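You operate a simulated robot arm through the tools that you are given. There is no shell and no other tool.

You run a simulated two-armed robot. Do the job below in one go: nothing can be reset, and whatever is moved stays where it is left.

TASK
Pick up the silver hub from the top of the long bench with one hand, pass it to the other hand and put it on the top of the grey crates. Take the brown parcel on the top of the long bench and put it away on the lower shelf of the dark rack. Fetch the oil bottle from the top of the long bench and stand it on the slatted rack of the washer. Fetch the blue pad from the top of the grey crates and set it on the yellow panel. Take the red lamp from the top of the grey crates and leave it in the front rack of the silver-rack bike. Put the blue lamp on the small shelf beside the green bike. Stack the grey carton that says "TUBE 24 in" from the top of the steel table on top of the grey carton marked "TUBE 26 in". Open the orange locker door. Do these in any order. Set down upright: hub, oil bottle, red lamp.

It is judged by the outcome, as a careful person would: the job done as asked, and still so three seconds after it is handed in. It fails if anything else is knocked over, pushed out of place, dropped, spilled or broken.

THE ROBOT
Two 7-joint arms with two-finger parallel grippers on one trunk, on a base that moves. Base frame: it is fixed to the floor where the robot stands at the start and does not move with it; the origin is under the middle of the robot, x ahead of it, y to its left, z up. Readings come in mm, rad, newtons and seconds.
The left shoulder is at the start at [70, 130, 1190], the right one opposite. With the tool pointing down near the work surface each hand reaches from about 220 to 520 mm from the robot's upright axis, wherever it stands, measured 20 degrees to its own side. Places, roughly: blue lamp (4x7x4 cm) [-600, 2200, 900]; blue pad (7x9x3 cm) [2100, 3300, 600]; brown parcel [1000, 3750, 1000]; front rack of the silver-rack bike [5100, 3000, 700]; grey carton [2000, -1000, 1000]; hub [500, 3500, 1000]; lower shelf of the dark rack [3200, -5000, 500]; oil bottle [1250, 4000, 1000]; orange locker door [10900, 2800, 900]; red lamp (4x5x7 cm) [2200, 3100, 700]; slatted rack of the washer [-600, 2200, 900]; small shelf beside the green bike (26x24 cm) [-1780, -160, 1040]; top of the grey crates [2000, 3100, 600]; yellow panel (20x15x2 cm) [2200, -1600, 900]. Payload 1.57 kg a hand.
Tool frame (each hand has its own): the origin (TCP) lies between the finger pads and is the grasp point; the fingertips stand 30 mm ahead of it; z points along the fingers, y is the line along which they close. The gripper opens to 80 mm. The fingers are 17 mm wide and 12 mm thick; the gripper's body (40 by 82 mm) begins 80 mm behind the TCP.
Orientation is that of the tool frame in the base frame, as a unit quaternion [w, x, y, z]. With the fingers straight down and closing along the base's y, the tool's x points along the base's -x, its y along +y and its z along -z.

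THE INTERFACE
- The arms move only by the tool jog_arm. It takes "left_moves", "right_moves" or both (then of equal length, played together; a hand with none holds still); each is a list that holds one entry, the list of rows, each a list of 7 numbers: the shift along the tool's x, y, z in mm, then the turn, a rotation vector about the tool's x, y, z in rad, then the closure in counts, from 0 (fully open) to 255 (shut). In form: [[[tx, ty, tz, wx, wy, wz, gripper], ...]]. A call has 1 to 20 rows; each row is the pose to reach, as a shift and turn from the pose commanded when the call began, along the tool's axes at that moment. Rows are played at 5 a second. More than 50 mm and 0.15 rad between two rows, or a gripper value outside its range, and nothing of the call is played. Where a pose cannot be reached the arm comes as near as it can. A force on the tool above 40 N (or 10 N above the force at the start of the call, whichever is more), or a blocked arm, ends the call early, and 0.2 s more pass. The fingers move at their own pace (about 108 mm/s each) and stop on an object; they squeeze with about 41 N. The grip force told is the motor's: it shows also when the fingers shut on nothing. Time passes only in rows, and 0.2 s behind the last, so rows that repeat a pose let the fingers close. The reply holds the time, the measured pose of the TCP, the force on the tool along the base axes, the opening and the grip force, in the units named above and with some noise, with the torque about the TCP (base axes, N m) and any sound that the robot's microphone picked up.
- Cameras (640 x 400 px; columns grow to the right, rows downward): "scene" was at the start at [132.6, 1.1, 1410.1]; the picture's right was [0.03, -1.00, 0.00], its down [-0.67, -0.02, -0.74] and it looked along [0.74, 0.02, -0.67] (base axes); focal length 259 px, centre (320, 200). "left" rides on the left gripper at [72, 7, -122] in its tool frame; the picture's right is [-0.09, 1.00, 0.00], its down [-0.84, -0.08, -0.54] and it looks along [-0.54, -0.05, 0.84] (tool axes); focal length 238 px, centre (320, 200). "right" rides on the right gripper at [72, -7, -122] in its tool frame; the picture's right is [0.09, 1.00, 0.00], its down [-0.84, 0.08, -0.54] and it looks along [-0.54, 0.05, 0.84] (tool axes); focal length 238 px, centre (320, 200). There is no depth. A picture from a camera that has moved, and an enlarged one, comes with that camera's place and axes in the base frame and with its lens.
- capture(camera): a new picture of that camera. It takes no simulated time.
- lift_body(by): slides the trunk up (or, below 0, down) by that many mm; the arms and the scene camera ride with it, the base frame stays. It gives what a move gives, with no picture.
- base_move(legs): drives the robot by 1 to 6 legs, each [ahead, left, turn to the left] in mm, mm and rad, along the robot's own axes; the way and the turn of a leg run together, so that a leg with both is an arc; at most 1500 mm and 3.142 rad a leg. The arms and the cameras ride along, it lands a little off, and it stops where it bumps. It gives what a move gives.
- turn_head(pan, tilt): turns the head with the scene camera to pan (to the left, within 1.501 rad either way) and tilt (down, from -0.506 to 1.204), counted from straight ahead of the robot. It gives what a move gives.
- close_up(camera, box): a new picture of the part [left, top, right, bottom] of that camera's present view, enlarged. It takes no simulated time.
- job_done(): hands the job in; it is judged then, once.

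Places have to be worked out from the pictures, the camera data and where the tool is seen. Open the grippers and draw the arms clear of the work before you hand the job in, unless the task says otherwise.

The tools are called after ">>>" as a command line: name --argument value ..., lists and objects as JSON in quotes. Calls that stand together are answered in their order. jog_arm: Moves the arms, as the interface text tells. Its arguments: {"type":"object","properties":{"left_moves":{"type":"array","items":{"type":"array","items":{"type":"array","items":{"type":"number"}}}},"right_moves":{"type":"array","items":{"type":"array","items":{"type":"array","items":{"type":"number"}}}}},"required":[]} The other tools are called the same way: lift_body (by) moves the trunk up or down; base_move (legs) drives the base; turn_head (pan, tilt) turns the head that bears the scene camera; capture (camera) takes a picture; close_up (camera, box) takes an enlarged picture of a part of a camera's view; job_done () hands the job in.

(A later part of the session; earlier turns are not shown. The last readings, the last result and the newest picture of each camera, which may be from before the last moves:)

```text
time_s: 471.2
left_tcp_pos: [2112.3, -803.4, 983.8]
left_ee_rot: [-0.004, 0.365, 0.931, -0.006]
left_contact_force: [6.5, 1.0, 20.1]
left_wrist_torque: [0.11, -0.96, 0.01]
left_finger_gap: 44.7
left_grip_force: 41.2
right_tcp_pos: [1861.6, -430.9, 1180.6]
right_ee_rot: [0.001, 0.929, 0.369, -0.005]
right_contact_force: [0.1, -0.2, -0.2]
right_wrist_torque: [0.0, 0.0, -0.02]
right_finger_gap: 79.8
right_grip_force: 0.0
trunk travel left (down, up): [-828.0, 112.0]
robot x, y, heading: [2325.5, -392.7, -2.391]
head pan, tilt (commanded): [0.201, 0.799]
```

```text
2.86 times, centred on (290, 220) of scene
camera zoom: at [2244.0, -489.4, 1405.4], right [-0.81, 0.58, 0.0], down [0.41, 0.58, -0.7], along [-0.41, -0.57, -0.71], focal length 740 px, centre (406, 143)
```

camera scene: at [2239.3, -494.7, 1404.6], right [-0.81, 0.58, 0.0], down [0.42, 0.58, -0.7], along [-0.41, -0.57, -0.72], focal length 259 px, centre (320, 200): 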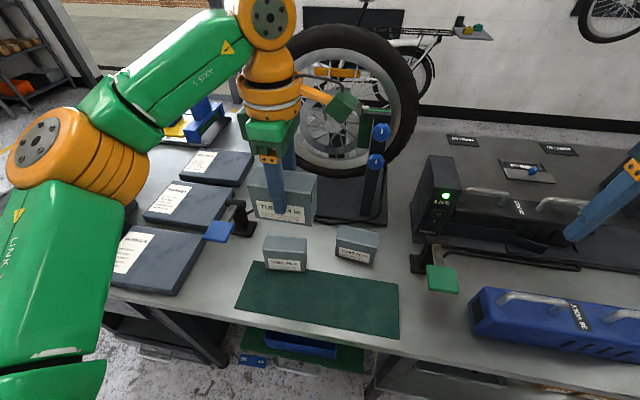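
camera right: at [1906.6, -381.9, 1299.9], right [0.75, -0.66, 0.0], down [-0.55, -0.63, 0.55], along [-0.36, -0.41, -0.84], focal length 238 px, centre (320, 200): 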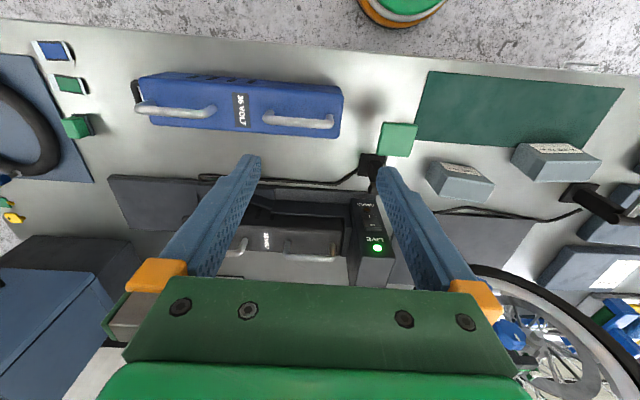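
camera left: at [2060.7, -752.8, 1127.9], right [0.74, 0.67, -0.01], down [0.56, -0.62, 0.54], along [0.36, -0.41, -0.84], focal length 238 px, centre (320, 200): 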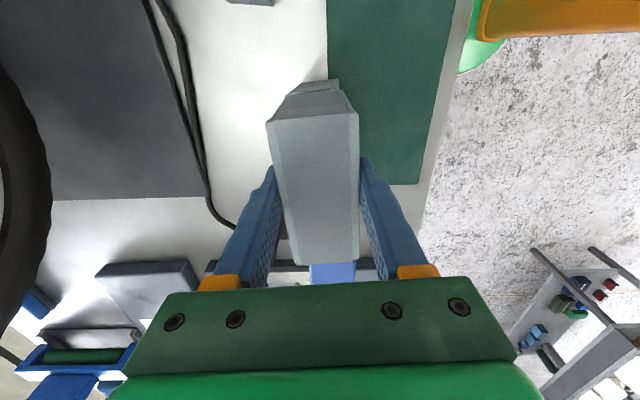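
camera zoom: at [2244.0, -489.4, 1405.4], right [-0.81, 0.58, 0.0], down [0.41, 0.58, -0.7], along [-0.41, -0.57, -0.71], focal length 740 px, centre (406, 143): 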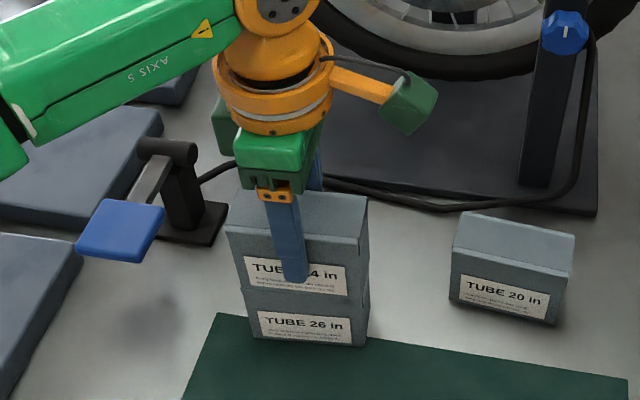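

Contact; the cartons are stacked flush. I relieve, open slowly, and rise straight up.

>>> jog_arm --left_moves '[[[0, 0, -1.5, 0, 0, 0, 255], [0, 0, -3, 0, 0, 0, 255], [0, 0, -3, 0, 0, 0, 255]]]'

>>> jog_arm --left_moves '[[[0, 0, 0, 0, 0, 0, 105], [0, 0, 0, 0, 0, 0, 80], [0, 0, 0, 0, 0, 0, 40], [0, 0, 0, 0, 0, 0, 0], [0, 0, 0, 0, 0, 0, 0]]]'

>>> close_up --camera "scene" --box '[210, 150, 370, 290]'

```text
time_s: 472.0
left_tcp_pos: [2109.3, -805.8, 984.4]
left_ee_rot: [-0.003, 0.365, 0.931, -0.004]
left_contact_force: [1.2, -0.1, 4.9]
left_wrist_torque: [-0.07, -0.43, 0.11]
left_finger_gap: 44.7
left_grip_force: 40.9
right_tcp_pos: [1858.5, -434.1, 1178.7]
right_ee_rot: [0.0, 0.929, 0.369, -0.003]
right_contact_force: [1.0, -0.1, 0.6]
right_wrist_torque: [0.01, -0.01, 0.02]
right_finger_gap: 80.0
right_grip_force: 0.1
trunk travel left (down, up): [-828.0, 112.0]
robot x, y, heading: [2324.3, -392.4, -2.394]
head pan, tilt (commanded): [0.201, 0.799]
```

```text
time_s: 473.2
left_tcp_pos: [2108.4, -808.2, 982.7]
left_ee_rot: [-0.004, 0.365, 0.931, -0.003]
left_contact_force: [-0.7, -0.2, -0.5]
left_wrist_torque: [0.02, 0.02, -0.02]
left_finger_gap: 80.0
left_grip_force: 0.1
right_tcp_pos: [1858.2, -436.1, 1177.4]
right_ee_rot: [-0.002, 0.93, 0.368, -0.003]
right_contact_force: [-0.4, 0.2, -0.5]
right_wrist_torque: [-0.03, -0.02, 0.0]
right_finger_gap: 79.7
right_grip_force: 0.0
trunk travel left (down, up): [-828.0, 112.0]
robot x, y, heading: [2322.3, -393.5, -2.385]
head pan, tilt (commanded): [0.201, 0.799]
```

```text
2.86 times, centred on (290, 220) of scene
camera zoom: at [2239.1, -494.7, 1404.6], right [-0.81, 0.58, 0.0], down [0.42, 0.58, -0.7], along [-0.41, -0.57, -0.72], focal length 740 px, centre (406, 143)
```

zoom: 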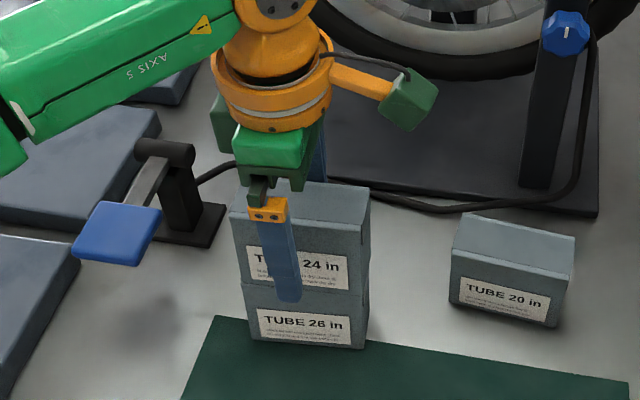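

The stack stands. I raise the left hand, then check the stack from above.

>>> jog_arm --left_moves '[[[0, 0, -30, 0, 0, 0, 0], [0, 0, -75, 0, 0, 0, 0], [0, 0, -120, 0, 0, 0, 0], [0, 0, -155, 0, 0, 0, 0]]]'

>>> capture --camera "scene"

>>> capture --camera "left"

```text
time_s: 474.2
left_tcp_pos: [2112.0, -807.5, 1139.4]
left_ee_rot: [-0.003, 0.365, 0.931, -0.002]
left_contact_force: [0.8, 0.0, -0.1]
left_wrist_torque: [0.02, 0.0, 0.04]
left_finger_gap: 80.0
left_grip_force: 0.1
right_tcp_pos: [1857.2, -435.1, 1178.3]
right_ee_rot: [0.0, 0.929, 0.369, -0.003]
right_contact_force: [-1.0, -0.5, -0.7]
right_wrist_torque: [-0.01, 0.03, 0.02]
right_finger_gap: 79.9
right_grip_force: 0.1
trunk travel left (down, up): [-828.0, 112.0]
robot x, y, heading: [2322.9, -392.0, -2.393]
head pan, tilt (commanded): [0.201, 0.799]
```

```text
taken
camera scene: at [2238.9, -493.8, 1404.6], right [-0.81, 0.58, 0.0], down [0.42, 0.58, -0.7], along [-0.41, -0.57, -0.72], focal length 259 px, centre (320, 200)
```

scene: 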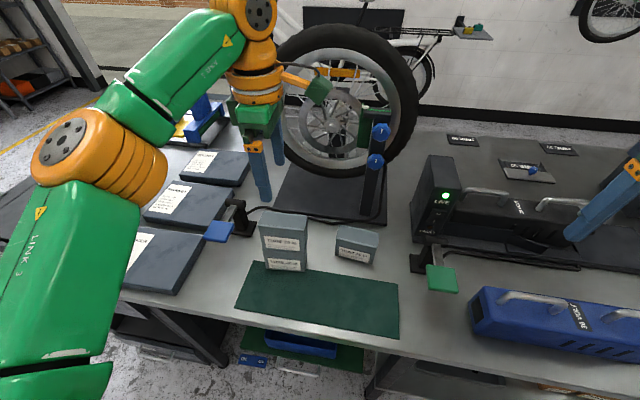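

```text
taken
camera left: at [2064.4, -753.3, 1262.0], right [0.74, 0.67, -0.01], down [0.56, -0.62, 0.54], along [0.36, -0.41, -0.84], focal length 238 px, centre (320, 200)
```

left: 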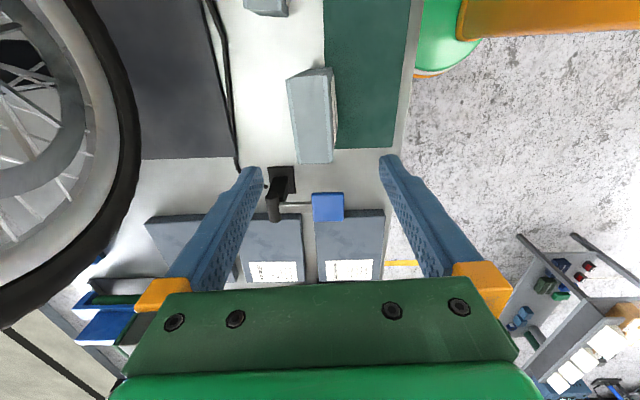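

The two-carton stack is good. I back away from the table, restore the left hand's yaw and turn to look toward the bikes and crates.

>>> base_move --legs '[[-330, 0, 0]]'

>>> jog_arm --left_moves '[[[0, 0, 0, 0, 0, 0.137, 0], [0, 0, 0, 0, 0, 0.274, 0], [0, 0, 0, 0, 0, 0.411, 0], [0, 0, 0, 0, 0, 0.548, 0], [0, 0, 0, 0, 0, 0.685, 0], [0, 0, 0, 0, 0, 0.822, 0], [0, 0, 0, 0, 0, 0.959, 0], [0, 0, 0, 0, 0, 1.096, 0], [0, 0, 0, 0, 0, 1.233, 0], [0, 0, 0, 0, 0, 1.37, 0], [0, 0, 0, 0, 0, 1.507, 0], [0, 0, 0, 0, 0, 1.643, 0]]]'

>>> base_move --legs '[[0, 0, -2.75]]'

>>> turn_head --pan 0.0 --tilt 0.3

>>> capture --camera "scene"

>>> turn_head --pan -0.8 --tilt 0.3

>>> capture --camera "scene"

```text
time_s: 476.4
left_tcp_pos: [2353.0, -585.1, 1137.9]
left_ee_rot: [-0.002, 0.364, 0.931, -0.001]
left_contact_force: [-0.2, 0.6, -0.1]
left_wrist_torque: [0.05, 0.0, 0.0]
left_finger_gap: 80.2
left_grip_force: 0.1
right_tcp_pos: [2098.8, -212.5, 1177.0]
right_ee_rot: [-0.001, 0.929, 0.37, -0.002]
right_contact_force: [0.3, 0.9, -0.7]
right_wrist_torque: [0.03, 0.02, -0.06]
right_finger_gap: 80.0
right_grip_force: 0.0
trunk travel left (down, up): [-828.0, 112.0]
robot x, y, heading: [2570.8, -168.6, -2.394]
head pan, tilt (commanded): [0.201, 0.799]
```

```text
time_s: 479.0
left_tcp_pos: [2355.0, -582.9, 1139.6]
left_ee_rot: [0.0, 0.931, 0.366, -0.004]
left_contact_force: [-0.1, -0.6, -0.4]
left_wrist_torque: [0.0, 0.02, 0.04]
left_finger_gap: 80.2
left_grip_force: 0.1
right_tcp_pos: [2099.2, -210.5, 1178.1]
right_ee_rot: [0.0, 0.929, 0.37, -0.003]
right_contact_force: [-0.5, -0.9, -0.7]
right_wrist_torque: [0.01, 0.03, 0.02]
right_finger_gap: 80.1
right_grip_force: 0.1
trunk travel left (down, up): [-828.0, 112.0]
robot x, y, heading: [2565.3, -166.1, -2.391]
head pan, tilt (commanded): [0.201, 0.799]
```

```text
time_s: 486.0
left_tcp_pos: [2619.4, 295.3, 1139.3]
left_ee_rot: [0.004, -0.527, 0.85, 0.0]
left_contact_force: [-0.2, -0.3, -0.3]
left_wrist_torque: [-0.03, -0.02, 0.0]
left_finger_gap: 80.0
left_grip_force: 0.0
right_tcp_pos: [2987.5, 36.3, 1177.4]
right_ee_rot: [0.003, -0.529, 0.849, 0.0]
right_contact_force: [-0.4, 0.1, -0.6]
right_wrist_torque: [-0.03, 0.03, 0.0]
right_finger_gap: 80.1
right_grip_force: 0.0
trunk travel left (down, up): [-828.0, 112.0]
robot x, y, heading: [2566.2, -168.3, 1.108]
head pan, tilt (commanded): [0.201, 0.799]
```

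```text
time_s: 486.9
left_tcp_pos: [2618.9, 293.8, 1138.8]
left_ee_rot: [0.004, -0.527, 0.85, 0.0]
left_contact_force: [0.2, 0.0, 0.0]
left_wrist_torque: [-0.02, 0.01, 0.0]
left_finger_gap: 79.9
left_grip_force: 0.0
right_tcp_pos: [2986.7, 34.3, 1179.0]
right_ee_rot: [0.003, -0.529, 0.849, 0.0]
right_contact_force: [-0.8, -0.4, 1.1]
right_wrist_torque: [0.0, 0.02, 0.03]
right_finger_gap: 79.9
right_grip_force: 0.1
trunk travel left (down, up): [-828.0, 112.0]
robot x, y, heading: [2565.8, -167.1, 1.108]
head pan, tilt (commanded): [0.0, 0.3]
```

```text
taken
camera scene: at [2628.7, -40.6, 1448.8], right [0.9, -0.45, 0.0], down [-0.13, -0.27, -0.95], along [0.43, 0.86, -0.3], focal length 259 px, centre (320, 200)
```

scene: 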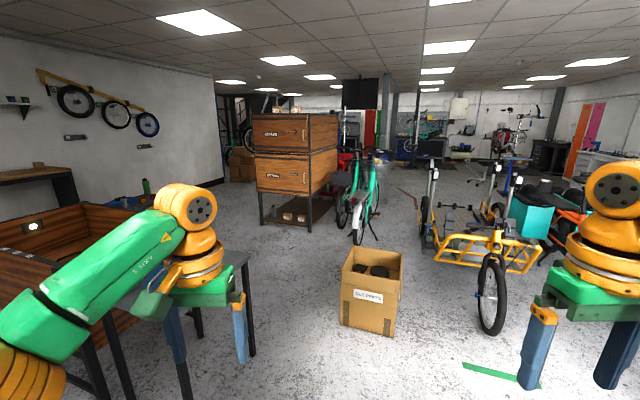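

```text
time_s: 488.0
left_tcp_pos: [2619.2, 294.0, 1139.2]
left_ee_rot: [0.004, -0.527, 0.85, 0.0]
left_contact_force: [-0.5, -0.6, -0.6]
left_wrist_torque: [-0.02, 0.01, -0.01]
left_finger_gap: 79.7
left_grip_force: 0.0
right_tcp_pos: [2986.7, 35.8, 1178.2]
right_ee_rot: [0.003, -0.529, 0.849, 0.0]
right_contact_force: [0.0, -0.7, -0.7]
right_wrist_torque: [-0.04, 0.02, -0.01]
right_finger_gap: 80.2
right_grip_force: 0.0
trunk travel left (down, up): [-828.0, 112.0]
robot x, y, heading: [2566.6, -163.6, 1.109]
head pan, tilt (commanded): [-0.799, 0.3]
```

```text
taken
camera scene: at [2676.0, -95.6, 1448.9], right [0.31, -0.95, 0.0], down [-0.28, -0.09, -0.96], along [0.91, 0.29, -0.3], focal length 259 px, centre (320, 200)
```

scene: 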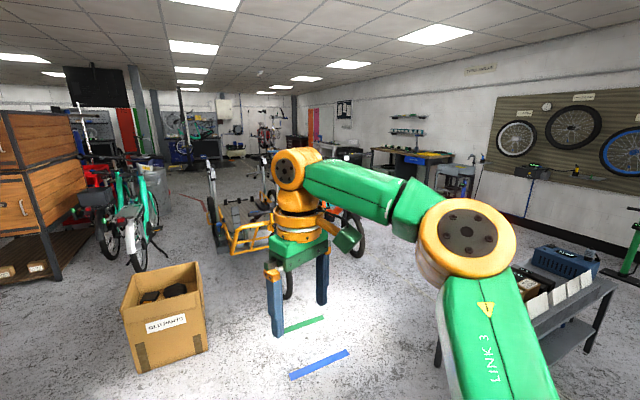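

The teal bike near the cabinet should be the silver-rack bike. I zoom on it.

>>> turn_head --pan -0.2 --tilt 0.3

>>> close_up --camera "scene" --box '[210, 100, 420, 260]'

>>> close_up --camera "scene" --box '[260, 110, 360, 200]'

>>> turn_head --pan 0.9 --tilt 0.5

>>> capture --camera "scene"

```text
time_s: 489.0
left_tcp_pos: [2619.6, 293.2, 1138.4]
left_ee_rot: [0.004, -0.527, 0.85, 0.0]
left_contact_force: [0.2, -0.4, -0.7]
left_wrist_torque: [0.01, 0.03, -0.02]
left_finger_gap: 80.0
left_grip_force: 0.2
right_tcp_pos: [2987.9, 36.7, 1178.1]
right_ee_rot: [0.003, -0.529, 0.849, 0.0]
right_contact_force: [0.5, -0.4, -0.7]
right_wrist_torque: [-0.03, -0.06, 0.01]
right_finger_gap: 80.0
right_grip_force: 0.1
trunk travel left (down, up): [-828.0, 112.0]
robot x, y, heading: [2569.5, -167.4, 1.109]
head pan, tilt (commanded): [-0.201, 0.3]
```

```text
2.50 times, centred on (315, 180) of scene
camera zoom: at [2644.6, -50.7, 1448.9], right [0.79, -0.62, 0.0], down [-0.18, -0.23, -0.96], along [0.59, 0.75, -0.3], focal length 647 px, centre (332, 250)
```

zoom: 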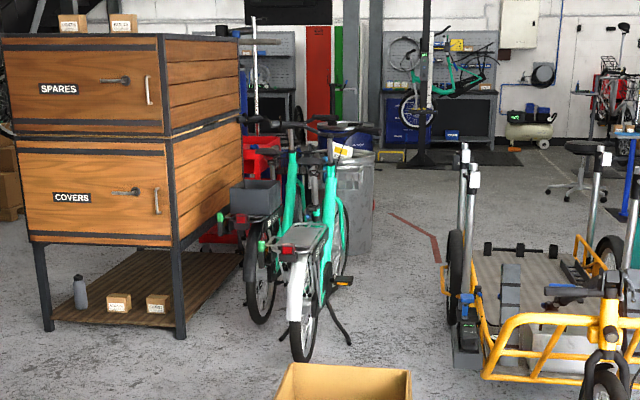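

```text
4.44 times, centred on (310, 155) of scene
camera zoom: at [2644.6, -50.7, 1448.9], right [0.79, -0.62, 0.0], down [-0.18, -0.23, -0.96], along [0.59, 0.75, -0.3], focal length 1151 px, centre (364, 400)
```

zoom: 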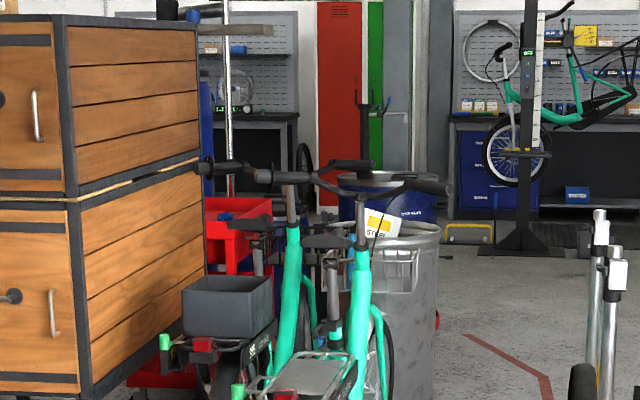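

```text
time_s: 490.4
left_tcp_pos: [2618.2, 294.3, 1138.3]
left_ee_rot: [0.004, -0.526, 0.85, 0.0]
left_contact_force: [-0.1, -0.3, -0.1]
left_wrist_torque: [0.0, -0.02, -0.01]
left_finger_gap: 79.6
left_grip_force: 0.0
right_tcp_pos: [2986.8, 35.3, 1178.5]
right_ee_rot: [0.003, -0.53, 0.848, -0.001]
right_contact_force: [0.3, 0.0, 0.0]
right_wrist_torque: [0.0, -0.02, 0.0]
right_finger_gap: 80.2
right_grip_force: 0.1
trunk travel left (down, up): [-828.0, 112.0]
robot x, y, heading: [2563.6, -165.3, 1.11]
head pan, tilt (commanded): [0.901, 0.499]
```

```text
taken
camera scene: at [2548.6, -41.7, 1430.5], right [0.91, 0.42, 0.0], down [0.2, -0.43, -0.88], along [-0.37, 0.8, -0.48], focal length 259 px, centre (320, 200)
```

scene: 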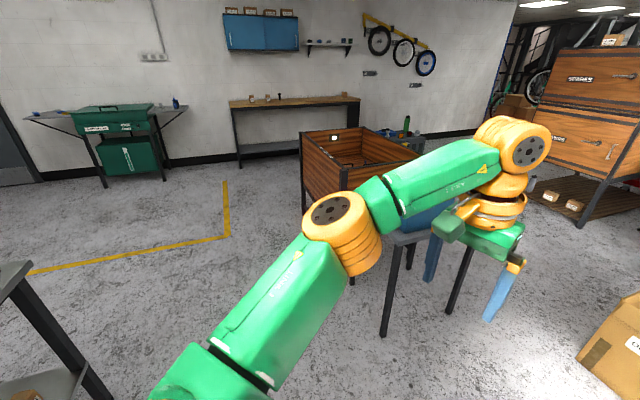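

The silver-rack bike (teal) stands beyond the cabinet. First the red lamp: I'll pass between the small bin table and the cardboard box. I drive ~1.05 m ahead and look again.

>>> base_move --legs '[[1000, 40, 0]]'

>>> turn_head --pan 0.1 --tilt 0.7

>>> capture --camera "scene"

>>> turn_head --pan 0.9 --tilt 0.7

>>> capture --camera "scene"

```text
time_s: 495.5
left_tcp_pos: [2995.1, 1202.0, 1139.6]
left_ee_rot: [0.005, -0.54, 0.842, 0.0]
left_contact_force: [0.0, 0.3, -0.1]
left_wrist_torque: [-0.02, 0.0, -0.01]
left_finger_gap: 80.0
left_grip_force: 0.1
right_tcp_pos: [3371.3, 954.1, 1178.4]
right_ee_rot: [0.003, -0.541, 0.841, 0.0]
right_contact_force: [0.6, 0.1, -0.4]
right_wrist_torque: [0.02, -0.02, 0.0]
right_finger_gap: 79.9
right_grip_force: 0.1
trunk travel left (down, up): [-828.0, 112.0]
robot x, y, heading: [2957.6, 736.2, 1.143]
head pan, tilt (commanded): [0.901, 0.499]
```

```text
time_s: 496.6
left_tcp_pos: [2996.5, 1202.4, 1139.1]
left_ee_rot: [0.004, -0.539, 0.843, 0.001]
left_contact_force: [0.8, 0.5, 0.8]
left_wrist_torque: [0.03, 0.03, -0.01]
left_finger_gap: 80.2
left_grip_force: 0.0
right_tcp_pos: [3371.3, 954.6, 1178.3]
right_ee_rot: [0.004, -0.541, 0.841, -0.001]
right_contact_force: [-0.3, -0.3, -0.3]
right_wrist_torque: [0.01, -0.01, 0.03]
right_finger_gap: 79.9
right_grip_force: 0.0
trunk travel left (down, up): [-828.0, 112.0]
robot x, y, heading: [2955.7, 742.1, 1.137]
head pan, tilt (commanded): [0.099, 0.7]
```

```text
taken
camera scene: at [3003.8, 864.0, 1412.8], right [0.94, -0.33, 0.0], down [-0.21, -0.61, -0.77], along [0.25, 0.72, -0.64], focal length 259 px, centre (320, 200)
```

scene: 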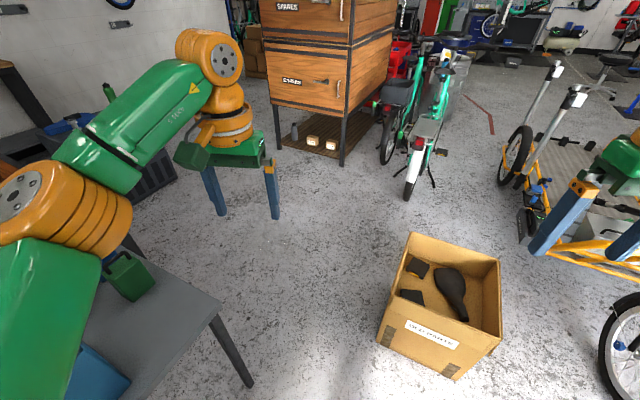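

```text
time_s: 497.8
left_tcp_pos: [2996.2, 1203.2, 1139.2]
left_ee_rot: [0.004, -0.539, 0.842, 0.0]
left_contact_force: [0.7, -0.3, 1.0]
left_wrist_torque: [0.0, 0.04, 0.02]
left_finger_gap: 79.9
left_grip_force: 0.0
right_tcp_pos: [3372.6, 954.6, 1177.9]
right_ee_rot: [0.003, -0.542, 0.841, 0.0]
right_contact_force: [-0.7, 0.1, 0.3]
right_wrist_torque: [0.0, 0.02, 0.03]
right_finger_gap: 79.9
right_grip_force: 0.1
trunk travel left (down, up): [-828.0, 112.0]
robot x, y, heading: [2956.0, 739.0, 1.14]
head pan, tilt (commanded): [0.901, 0.7]
```

```text
taken
camera scene: at [2938.1, 859.7, 1412.8], right [0.89, 0.45, 0.0], down [0.29, -0.58, -0.76], along [-0.34, 0.68, -0.64], focal length 259 px, centre (320, 200)
```

scene: 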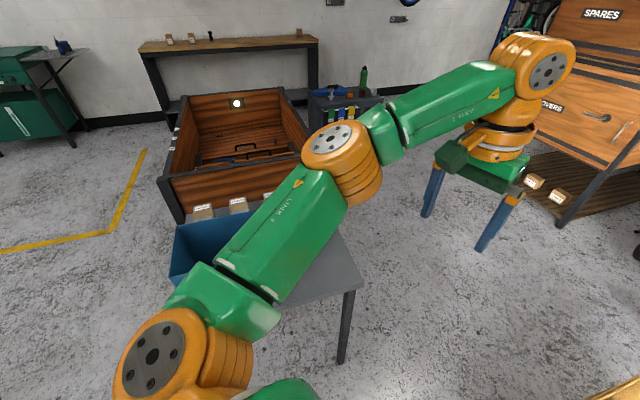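

The gap between bin table and box is ~640 mm wide. I pass through its middle, continue into the open area, and turn toward the crates' far side.

>>> base_move --legs '[[596, 64, 0], [780, 560, 0], [0, 0, 1.205]]'

>>> turn_head --pan 0.0 --tilt 0.6

>>> capture --camera "scene"

```text
time_s: 508.8
left_tcp_pos: [2573.8, 2478.0, 1139.6]
left_ee_rot: [-0.003, 0.914, -0.406, -0.003]
left_contact_force: [0.2, 0.2, -0.6]
left_wrist_torque: [0.0, 0.03, 0.03]
left_finger_gap: 80.3
left_grip_force: 0.1
right_tcp_pos: [2951.2, 2724.7, 1178.7]
right_ee_rot: [-0.002, 0.915, -0.403, -0.002]
right_contact_force: [-0.1, 0.1, 0.5]
right_wrist_torque: [-0.02, -0.01, -0.02]
right_finger_gap: 79.9
right_grip_force: 0.0
trunk travel left (down, up): [-828.0, 112.0]
robot x, y, heading: [2982.6, 2257.3, 2.302]
head pan, tilt (commanded): [0.901, 0.7]
```

```text
time_s: 510.0
left_tcp_pos: [2573.6, 2477.5, 1138.0]
left_ee_rot: [-0.003, 0.914, -0.406, -0.003]
left_contact_force: [0.5, -0.2, -0.9]
left_wrist_torque: [0.03, 0.01, -0.02]
left_finger_gap: 80.0
left_grip_force: 0.1
right_tcp_pos: [2951.9, 2723.8, 1177.8]
right_ee_rot: [-0.003, 0.915, -0.403, -0.001]
right_contact_force: [-0.2, -0.2, -0.7]
right_wrist_torque: [0.0, 0.0, 0.02]
right_finger_gap: 80.2
right_grip_force: 0.1
trunk travel left (down, up): [-828.0, 112.0]
robot x, y, heading: [2985.4, 2255.6, 2.302]
head pan, tilt (commanded): [0.0, 0.6]
```

```text
taken
camera scene: at [2890.7, 2359.7, 1421.4], right [0.74, 0.67, 0.0], down [0.38, -0.42, -0.82], along [-0.55, 0.61, -0.57], focal length 259 px, centre (320, 200)
```

scene: 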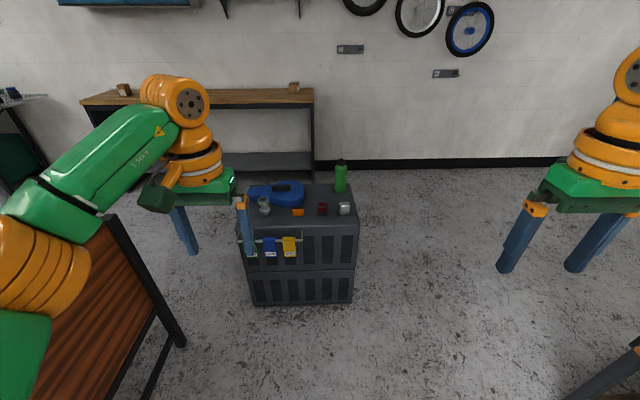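

The crates are straight ahead with the red lamp in the row facing me. I approach to ~250 mm short of the working distance.

>>> base_move --legs '[[0, 0, 0.043], [500, -150, 0]]'

>>> lift_body --by -360

>>> turn_head --pan 0.2 --tilt 0.7

>>> capture --camera "scene"

>>> close_up --camera "scene" --box '[200, 120, 420, 280]'

```text
time_s: 513.5
left_tcp_pos: [2318.1, 2921.5, 1139.0]
left_ee_rot: [-0.004, 0.924, -0.383, -0.004]
left_contact_force: [0.1, -0.5, 0.7]
left_wrist_torque: [0.03, 0.03, 0.01]
left_finger_gap: 80.1
left_grip_force: 0.1
right_tcp_pos: [2681.6, 3189.0, 1179.1]
right_ee_rot: [-0.003, 0.925, -0.381, -0.002]
right_contact_force: [-0.2, -0.5, -0.1]
right_wrist_torque: [-0.02, 0.02, 0.02]
right_finger_gap: 80.1
right_grip_force: 0.0
trunk travel left (down, up): [-828.0, 112.0]
robot x, y, heading: [2740.4, 2725.2, 2.349]
head pan, tilt (commanded): [0.0, 0.6]
```

```text
time_s: 517.0
left_tcp_pos: [2318.2, 2924.8, 778.4]
left_ee_rot: [-0.003, 0.924, -0.383, -0.003]
left_contact_force: [0.3, 0.0, -0.3]
left_wrist_torque: [-0.03, 0.01, 0.02]
left_finger_gap: 80.1
left_grip_force: 0.0
right_tcp_pos: [2681.4, 3190.7, 816.3]
right_ee_rot: [-0.002, 0.925, -0.381, -0.001]
right_contact_force: [0.3, 0.4, -0.5]
right_wrist_torque: [0.0, 0.0, -0.01]
right_finger_gap: 80.2
right_grip_force: 0.1
trunk travel left (down, up): [-468.0, 472.0]
robot x, y, heading: [2738.1, 2723.0, 2.353]
head pan, tilt (commanded): [0.0, 0.6]
```

```text
time_s: 517.7
left_tcp_pos: [2318.0, 2924.0, 777.8]
left_ee_rot: [-0.003, 0.924, -0.383, -0.003]
left_contact_force: [0.2, 0.0, -0.1]
left_wrist_torque: [0.01, -0.03, -0.03]
left_finger_gap: 80.0
left_grip_force: 0.1
right_tcp_pos: [2680.8, 3189.8, 819.3]
right_ee_rot: [-0.003, 0.924, -0.382, -0.002]
right_contact_force: [0.3, -1.0, -1.1]
right_wrist_torque: [0.03, -0.01, 0.06]
right_finger_gap: 80.0
right_grip_force: 0.0
trunk travel left (down, up): [-468.0, 472.0]
robot x, y, heading: [2733.2, 2728.8, 2.352]
head pan, tilt (commanded): [0.201, 0.7]
```

```text
taken
camera scene: at [2631.1, 2807.2, 1052.8], right [0.56, 0.83, 0.0], down [0.54, -0.36, -0.77], along [-0.64, 0.42, -0.64], focal length 259 px, centre (320, 200)
```

scene: 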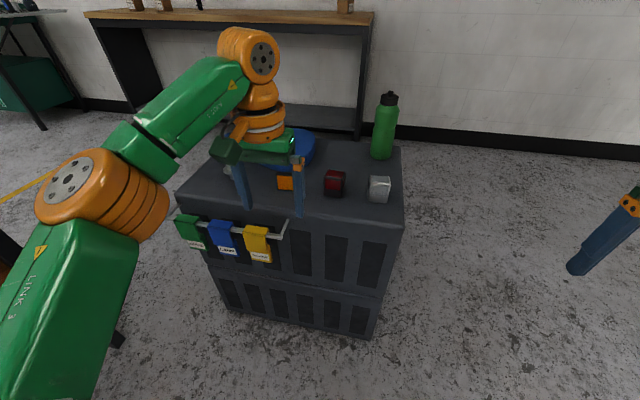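

```text
2.50 times, centred on (310, 200) of scene
camera zoom: at [2631.1, 2807.2, 1052.8], right [0.56, 0.83, 0.0], down [0.54, -0.36, -0.77], along [-0.64, 0.42, -0.64], focal length 647 px, centre (345, 200)
```

zoom: 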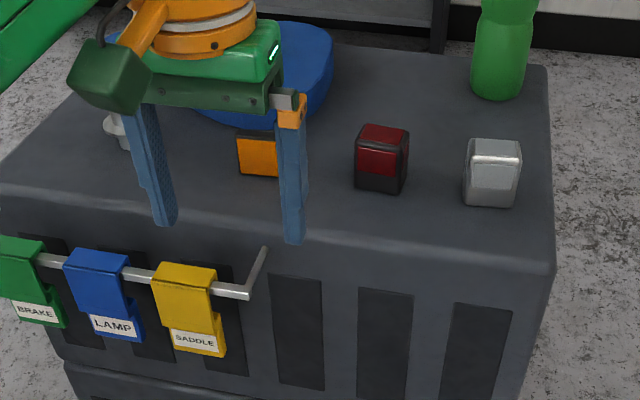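

The red lamp is at about (2216,3127). I lift and retract the left hand a bit, then move the base 250 mm closer.

>>> jog_arm --left_moves '[[[25, 0, -20, 0, 0, 0, 0], [50, 0, -45, 0, 0, 0, 0], [60, 20, -55, 0, 0, 0, 0]]]'

>>> base_move --legs '[[250, 0, 0]]'

>>> turn_head --pan 0.2 --tilt 0.9

>>> capture --camera "left"

>>> capture --camera "scene"

```text
time_s: 518.5
left_tcp_pos: [2345.9, 2866.0, 831.9]
left_ee_rot: [-0.003, 0.923, -0.384, -0.002]
left_contact_force: [0.8, -0.3, 0.0]
left_wrist_torque: [0.05, 0.02, 0.0]
left_finger_gap: 79.9
left_grip_force: 0.1
right_tcp_pos: [2680.9, 3189.4, 818.6]
right_ee_rot: [-0.004, 0.925, -0.381, -0.002]
right_contact_force: [-0.2, -0.1, -0.2]
right_wrist_torque: [0.01, 0.01, -0.01]
right_finger_gap: 80.0
right_grip_force: 0.1
trunk travel left (down, up): [-468.0, 472.0]
robot x, y, heading: [2737.9, 2724.4, 2.353]
head pan, tilt (commanded): [0.201, 0.7]
```

```text
time_s: 520.3
left_tcp_pos: [2170.5, 3044.0, 832.0]
left_ee_rot: [-0.003, 0.923, -0.384, -0.003]
left_contact_force: [-0.3, 0.8, 0.8]
left_wrist_torque: [-0.01, 0.03, 0.01]
left_finger_gap: 80.3
left_grip_force: 0.0
right_tcp_pos: [2505.7, 3367.5, 819.0]
right_ee_rot: [-0.002, 0.924, -0.382, -0.002]
right_contact_force: [0.1, 0.3, 0.1]
right_wrist_torque: [0.02, -0.06, 0.01]
right_finger_gap: 79.9
right_grip_force: 0.1
trunk travel left (down, up): [-468.0, 472.0]
robot x, y, heading: [2561.9, 2903.9, 2.351]
head pan, tilt (commanded): [0.201, 0.7]
```

```text
time_s: 521.0
left_tcp_pos: [2169.8, 3044.5, 832.2]
left_ee_rot: [-0.003, 0.923, -0.384, -0.002]
left_contact_force: [-0.7, -1.5, 0.6]
left_wrist_torque: [0.01, 0.02, -0.01]
left_finger_gap: 79.9
left_grip_force: 0.0
right_tcp_pos: [2505.8, 3367.7, 819.4]
right_ee_rot: [-0.002, 0.924, -0.382, -0.002]
right_contact_force: [-0.2, 0.5, -0.5]
right_wrist_torque: [0.03, -0.01, 0.01]
right_finger_gap: 80.0
right_grip_force: 0.2
trunk travel left (down, up): [-468.0, 472.0]
robot x, y, heading: [2566.6, 2906.6, 2.354]
head pan, tilt (commanded): [0.201, 0.901]
```

```text
taken
camera left: at [2217.0, 2986.4, 953.9], right [-0.77, -0.64, 0.0], down [-0.53, 0.64, 0.55], along [-0.35, 0.42, -0.84], focal length 238 px, centre (320, 200)
```

left: 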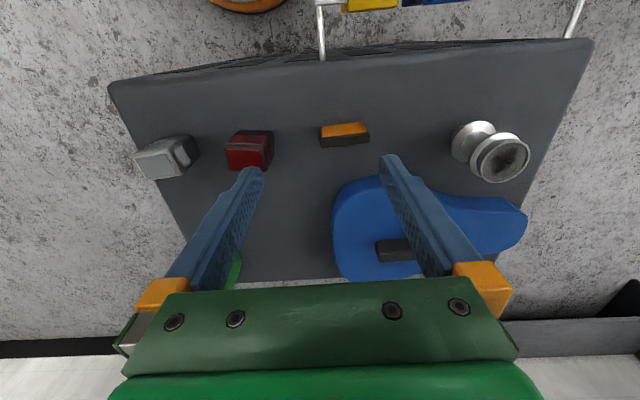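

```text
taken
camera scene: at [2463.3, 2978.9, 1036.7], right [0.56, 0.83, 0.0], down [0.65, -0.43, -0.62], along [-0.52, 0.35, -0.78], focal length 259 px, centre (320, 200)
```

scene: 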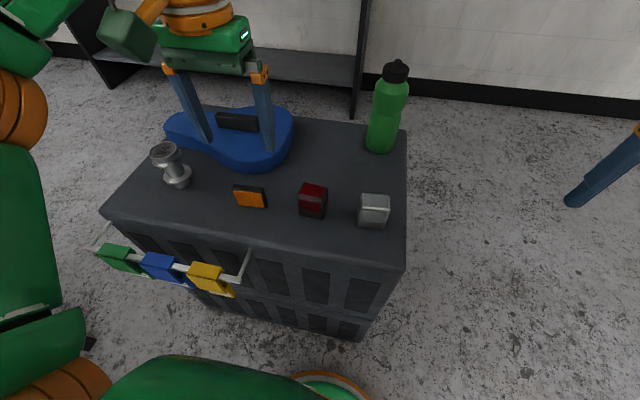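

I zoom the left camera on the red lamp.

>>> close_up --camera "left" --box '[200, 105, 320, 195]'

>>> close_up --camera "scene" --box '[220, 160, 400, 240]'

```text
4.44 times, centred on (260, 150) of left
camera zoom: at [2217.0, 2986.4, 953.9], right [-0.77, -0.64, 0.0], down [-0.53, 0.64, 0.55], along [-0.35, 0.42, -0.84], focal length 1059 px, centre (587, 422)
```

zoom: 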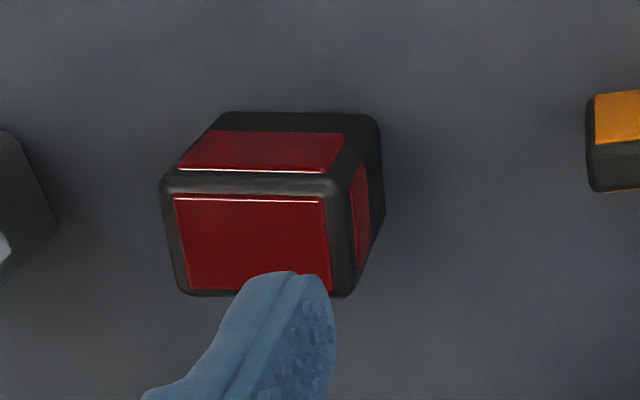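

```text
3.56 times, centred on (310, 200) of scene
camera zoom: at [2463.3, 2978.9, 1036.7], right [0.56, 0.83, 0.0], down [0.65, -0.43, -0.62], along [-0.52, 0.35, -0.78], focal length 921 px, centre (356, 200)
```

zoom: 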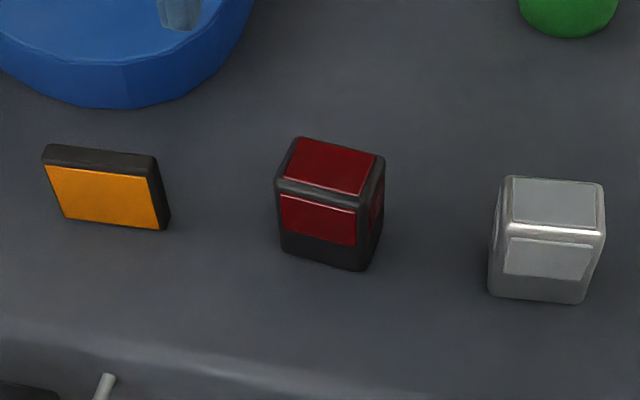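

The lamp centre is ~29 mm ahead and 88 mm right of the left TCP. I move above it, lower to z≈765 and recheck.

>>> jog_arm --left_moves '[[[-10, -30, 0, 0, 0, 0, 0], [-20, -60, 0, 0, 0, 0, 0], [-29, -88, 20, 0, 0, 0, 0], [-29, -88, 65, 0, 0, 0, 0], [-29, -88, 65, 0, 0, 0, 0]]]'

>>> close_up --camera "left" --box '[240, 90, 400, 210]'

>>> capture --camera "scene"

```text
time_s: 522.2
left_tcp_pos: [2213.4, 3126.8, 764.5]
left_ee_rot: [-0.004, 0.923, -0.384, -0.004]
left_contact_force: [0.4, -0.2, 0.0]
left_wrist_torque: [0.01, -0.04, 0.03]
left_finger_gap: 79.8
left_grip_force: 0.0
right_tcp_pos: [2505.0, 3366.0, 818.1]
right_ee_rot: [-0.002, 0.924, -0.382, -0.002]
right_contact_force: [0.9, -0.3, 0.1]
right_wrist_torque: [-0.01, 0.04, -0.01]
right_finger_gap: 80.0
right_grip_force: 0.1
trunk travel left (down, up): [-468.0, 472.0]
robot x, y, heading: [2565.5, 2904.0, 2.353]
head pan, tilt (commanded): [0.201, 0.901]
```

```text
3.33 times, centred on (320, 150) of left
camera zoom: at [2259.8, 3069.6, 886.8], right [-0.77, -0.64, 0.0], down [-0.53, 0.64, 0.55], along [-0.35, 0.42, -0.84], focal length 794 px, centre (320, 367)
```

zoom: 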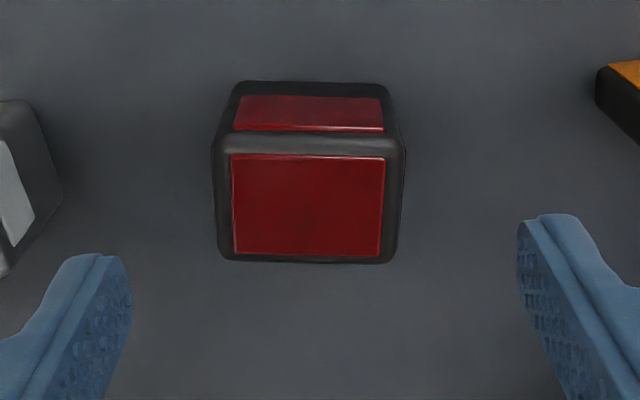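

```text
taken
camera scene: at [2463.8, 2979.1, 1036.7], right [0.56, 0.83, 0.0], down [0.65, -0.44, -0.62], along [-0.52, 0.34, -0.78], focal length 259 px, centre (320, 200)
```

scene: 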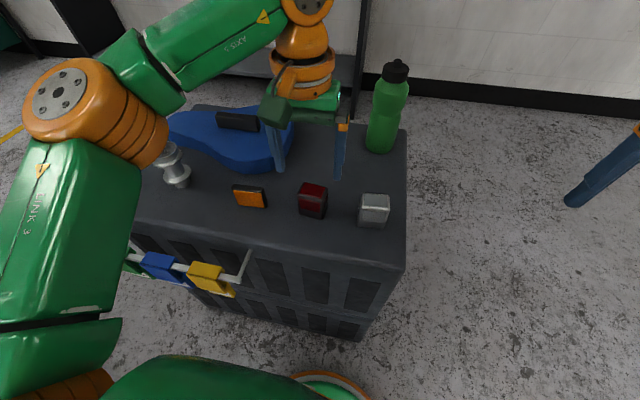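

Centred within 2–3 mm. I descend to z≈672 and grip the lamp.

>>> jog_arm --left_moves '[[[0, -2.4, 30, 0, 0, 0, 0], [0, -2.4, 62, 0, 0, 0, 0], [0, -2.4, 92, 0, 0, 0, 0], [0, -2.4, 92, 0, 0, 0, 0]]]'

>>> capture --camera "left"

>>> jog_arm --left_moves '[[[0, 0, 0, 0, 0, 0, 80], [0, 0, 0, 0, 0, 0, 255], [0, 0, 0, 0, 0, 0, 255], [0, 0, 0, 0, 0, 0, 255]]]'

```text
time_s: 523.2
left_tcp_pos: [2212.9, 3129.5, 675.2]
left_ee_rot: [-0.003, 0.923, -0.385, -0.002]
left_contact_force: [0.2, -0.6, 0.2]
left_wrist_torque: [-0.02, 0.01, -0.03]
left_finger_gap: 80.2
left_grip_force: 0.1
right_tcp_pos: [2505.7, 3366.5, 817.7]
right_ee_rot: [-0.003, 0.925, -0.381, -0.003]
right_contact_force: [0.7, -1.1, -0.6]
right_wrist_torque: [0.0, 0.01, -0.01]
right_finger_gap: 80.3
right_grip_force: 0.1
trunk travel left (down, up): [-468.0, 472.0]
robot x, y, heading: [2565.2, 2903.0, 2.352]
head pan, tilt (commanded): [0.201, 0.901]
```

```text
taken
camera left: at [2260.0, 3072.4, 796.2], right [-0.77, -0.64, 0.0], down [-0.53, 0.64, 0.55], along [-0.35, 0.42, -0.84], focal length 238 px, centre (320, 200)
```

left: 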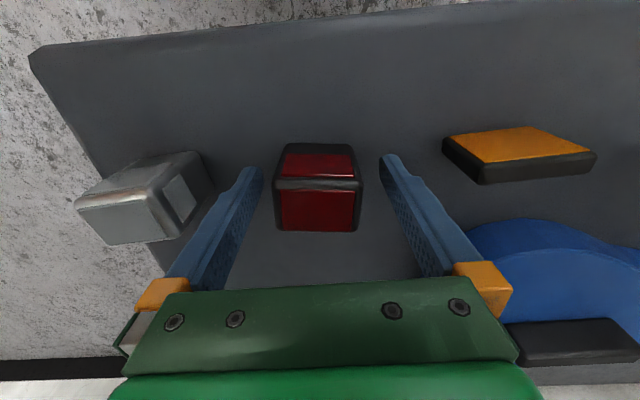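

```text
time_s: 524.2
left_tcp_pos: [2214.0, 3130.0, 674.0]
left_ee_rot: [-0.002, 0.923, -0.385, -0.002]
left_contact_force: [0.3, -0.7, -0.1]
left_wrist_torque: [0.0, 0.0, -0.01]
left_finger_gap: 49.6
left_grip_force: 40.7
right_tcp_pos: [2505.5, 3367.3, 817.7]
right_ee_rot: [-0.003, 0.924, -0.382, -0.001]
right_contact_force: [0.4, 0.1, -0.2]
right_wrist_torque: [-0.01, 0.0, 0.02]
right_finger_gap: 80.0
right_grip_force: 0.0
trunk travel left (down, up): [-468.0, 472.0]
robot x, y, heading: [2563.8, 2904.6, 2.351]
head pan, tilt (commanded): [0.201, 0.901]
```

Gripped at 50 mm. I lift the lamp straight up and check.

>>> jog_arm --left_moves '[[[0, 0, -20, 0, 0, 0, 255], [0, 0, -60, 0, 0, 0, 255], [0, 0, -105, 0, 0, 0, 255], [0, 0, -145, 0, 0, 0, 255]]]'

>>> capture --camera "left"

>>> capture --camera "scene"

```text
time_s: 525.2
left_tcp_pos: [2213.3, 3128.0, 821.7]
left_ee_rot: [-0.002, 0.923, -0.385, -0.003]
left_contact_force: [-0.4, -0.8, -0.3]
left_wrist_torque: [0.04, 0.03, -0.01]
left_finger_gap: 49.7
left_grip_force: 41.2
right_tcp_pos: [2506.4, 3367.0, 819.0]
right_ee_rot: [-0.001, 0.924, -0.382, -0.001]
right_contact_force: [0.5, 0.6, 0.4]
right_wrist_torque: [0.04, 0.0, 0.01]
right_finger_gap: 80.1
right_grip_force: 0.1
trunk travel left (down, up): [-468.0, 472.0]
robot x, y, heading: [2560.6, 2900.2, 2.35]
head pan, tilt (commanded): [0.201, 0.901]
```

```text
taken
camera left: at [2260.1, 3071.8, 942.7], right [-0.77, -0.64, 0.0], down [-0.53, 0.64, 0.55], along [-0.35, 0.42, -0.84], focal length 238 px, centre (320, 200)
```

left: 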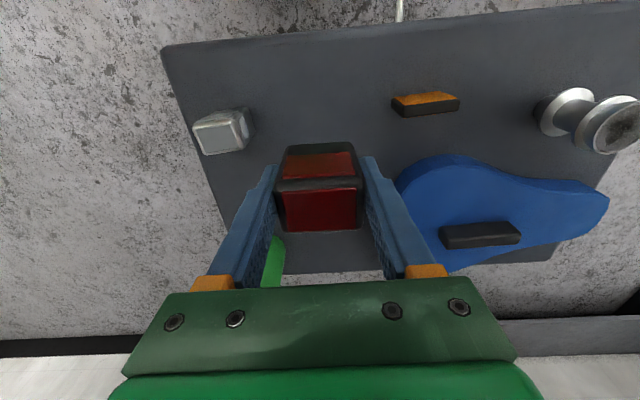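

```text
taken
camera scene: at [2464.1, 2978.8, 1036.7], right [0.56, 0.83, 0.0], down [0.65, -0.44, -0.62], along [-0.52, 0.34, -0.78], focal length 259 px, centre (320, 200)
```

scene: 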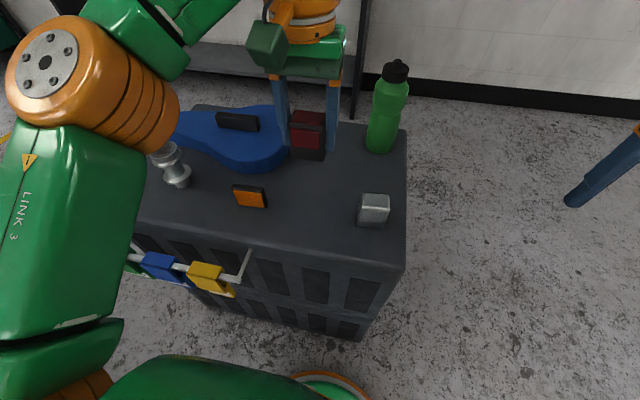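

The red lamp is secured. I raise the trunk, back off from the crates and drive toward the bikes to look for a way to the silver rack.

>>> base_move --legs '[[-450, 0, 0]]'

>>> lift_body --by 360

>>> base_move --legs '[[0, 0, -1.65]]'

>>> turn_head --pan -0.3 --tilt 0.4

>>> capture --camera "scene"

```text
time_s: 528.0
left_tcp_pos: [2529.5, 2807.1, 820.9]
left_ee_rot: [-0.003, 0.924, -0.381, -0.002]
left_contact_force: [0.7, 0.2, -0.8]
left_wrist_torque: [0.02, -0.03, 0.03]
left_finger_gap: 49.5
left_grip_force: 40.9
right_tcp_pos: [2821.7, 3046.8, 817.7]
right_ee_rot: [-0.003, 0.925, -0.379, -0.003]
right_contact_force: [-0.6, 0.0, -0.3]
right_wrist_torque: [0.01, -0.04, 0.02]
right_finger_gap: 79.9
right_grip_force: 0.1
trunk travel left (down, up): [-468.0, 472.0]
robot x, y, heading: [2878.8, 2582.9, 2.359]
head pan, tilt (commanded): [0.201, 0.901]
```

```text
time_s: 531.5
left_tcp_pos: [2529.7, 2807.4, 1180.2]
left_ee_rot: [-0.003, 0.925, -0.381, -0.003]
left_contact_force: [-0.1, 0.7, -0.5]
left_wrist_torque: [-0.02, -0.02, -0.01]
left_finger_gap: 49.3
left_grip_force: 40.2
right_tcp_pos: [2821.1, 3047.5, 1177.5]
right_ee_rot: [-0.003, 0.926, -0.378, -0.002]
right_contact_force: [0.5, 0.5, -0.3]
right_wrist_torque: [-0.03, 0.01, 0.02]
right_finger_gap: 80.1
right_grip_force: 0.0
trunk travel left (down, up): [-828.0, 112.0]
robot x, y, heading: [2882.6, 2582.7, 2.359]
head pan, tilt (commanded): [0.201, 0.901]
```

```text
time_s: 535.8
left_tcp_pos: [3128.1, 2919.8, 1180.1]
left_ee_rot: [0.004, -0.353, 0.936, 0.0]
left_contact_force: [0.0, -0.5, -0.9]
left_wrist_torque: [-0.02, 0.02, 0.03]
left_finger_gap: 49.4
left_grip_force: 40.9
right_tcp_pos: [3347.4, 2614.6, 1178.1]
right_ee_rot: [0.004, -0.356, 0.934, -0.001]
right_contact_force: [0.4, 0.9, -0.3]
right_wrist_torque: [0.01, -0.01, -0.02]
right_finger_gap: 80.0
right_grip_force: 0.1
trunk travel left (down, up): [-828.0, 112.0]
robot x, y, heading: [2881.6, 2583.6, 0.723]
head pan, tilt (commanded): [0.201, 0.901]
```

```text
time_s: 536.8
left_tcp_pos: [3128.0, 2918.0, 1181.1]
left_ee_rot: [0.004, -0.354, 0.935, 0.0]
left_contact_force: [-0.7, 0.7, -0.9]
left_wrist_torque: [-0.02, -0.04, 0.03]
left_finger_gap: 49.6
left_grip_force: 41.4
right_tcp_pos: [3349.5, 2612.8, 1178.2]
right_ee_rot: [0.004, -0.356, 0.934, -0.001]
right_contact_force: [-0.3, 0.1, 0.7]
right_wrist_torque: [-0.01, 0.05, -0.02]
right_finger_gap: 80.0
right_grip_force: 0.1
trunk travel left (down, up): [-828.0, 112.0]
robot x, y, heading: [2881.5, 2584.3, 0.727]
head pan, tilt (commanded): [-0.3, 0.4]
```

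```text
taken
camera scene: at [3002.4, 2653.2, 1439.6], right [0.41, -0.91, 0.0], down [-0.36, -0.16, -0.92], along [0.84, 0.38, -0.39], focal length 259 px, centre (320, 200)
```

scene: 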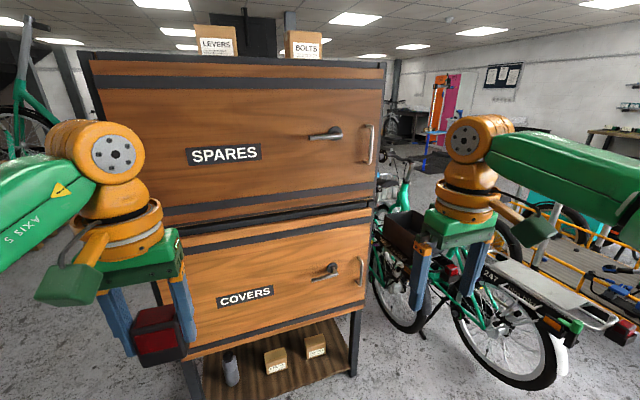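

I'm facing the SPARES/COVERS cabinet; the bikes are to its right. I slide right, behind the bikes, to get a clear view.

>>> base_move --legs '[[150, -750, 0.045], [0, -750, 0]]'

>>> turn_head --pan 0.1 --tilt 0.4

>>> capture --camera "scene"

>>> turn_head --pan -0.6 --tilt 0.4

>>> capture --camera "scene"

```text
time_s: 544.5
left_tcp_pos: [4235.4, 1966.2, 1180.0]
left_ee_rot: [0.004, -0.383, 0.924, -0.001]
left_contact_force: [-0.6, -0.3, -1.1]
left_wrist_torque: [-0.02, 0.0, 0.01]
left_finger_gap: 49.2
left_grip_force: 41.1
right_tcp_pos: [4474.6, 1673.0, 1178.5]
right_ee_rot: [0.004, -0.385, 0.923, -0.001]
right_contact_force: [0.0, 1.0, 0.2]
right_wrist_torque: [-0.04, 0.02, 0.03]
right_finger_gap: 79.9
right_grip_force: 0.1
trunk travel left (down, up): [-828.0, 112.0]
robot x, y, heading: [4009.5, 1611.3, 0.783]
head pan, tilt (commanded): [-0.3, 0.4]
```

```text
time_s: 545.3
left_tcp_pos: [4236.1, 1964.3, 1179.8]
left_ee_rot: [0.003, -0.384, 0.923, 0.0]
left_contact_force: [0.0, 0.8, -1.0]
left_wrist_torque: [-0.02, -0.01, 0.0]
left_finger_gap: 49.2
left_grip_force: 41.2
right_tcp_pos: [4475.2, 1672.9, 1177.6]
right_ee_rot: [0.003, -0.384, 0.923, 0.001]
right_contact_force: [0.2, 0.2, 0.0]
right_wrist_torque: [0.02, -0.03, -0.01]
right_finger_gap: 80.3
right_grip_force: 0.1
trunk travel left (down, up): [-828.0, 112.0]
robot x, y, heading: [4010.3, 1616.1, 0.785]
head pan, tilt (commanded): [0.099, 0.4]
```

```text
taken
camera scene: at [4104.2, 1719.7, 1439.6], right [0.77, -0.63, 0.0], down [-0.25, -0.3, -0.92], along [0.58, 0.71, -0.39], focal length 259 px, centre (320, 200)
```

scene: 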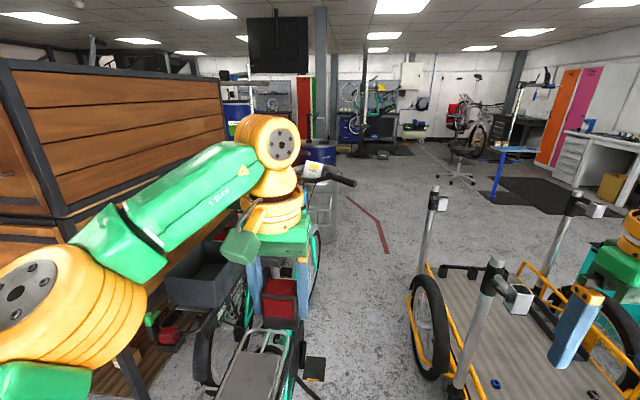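

```text
time_s: 546.4
left_tcp_pos: [4236.2, 1965.2, 1179.3]
left_ee_rot: [0.004, -0.382, 0.924, 0.0]
left_contact_force: [0.2, -1.2, -1.2]
left_wrist_torque: [-0.03, 0.0, 0.03]
left_finger_gap: 49.1
left_grip_force: 41.1
right_tcp_pos: [4475.4, 1673.0, 1178.3]
right_ee_rot: [0.003, -0.386, 0.923, 0.0]
right_contact_force: [-0.2, 0.7, 0.5]
right_wrist_torque: [-0.01, 0.0, 0.02]
right_finger_gap: 80.1
right_grip_force: 0.0
trunk travel left (down, up): [-828.0, 112.0]
robot x, y, heading: [4013.0, 1612.5, 0.787]
head pan, tilt (commanded): [-0.6, 0.4]
```

```text
taken
camera scene: at [4136.2, 1665.5, 1439.6], right [0.18, -0.98, 0.0], down [-0.38, -0.07, -0.92], along [0.91, 0.17, -0.39], focal length 259 px, centre (320, 200)
```

scene: 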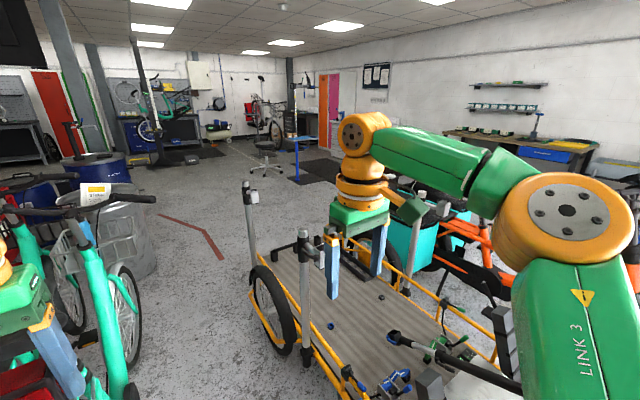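

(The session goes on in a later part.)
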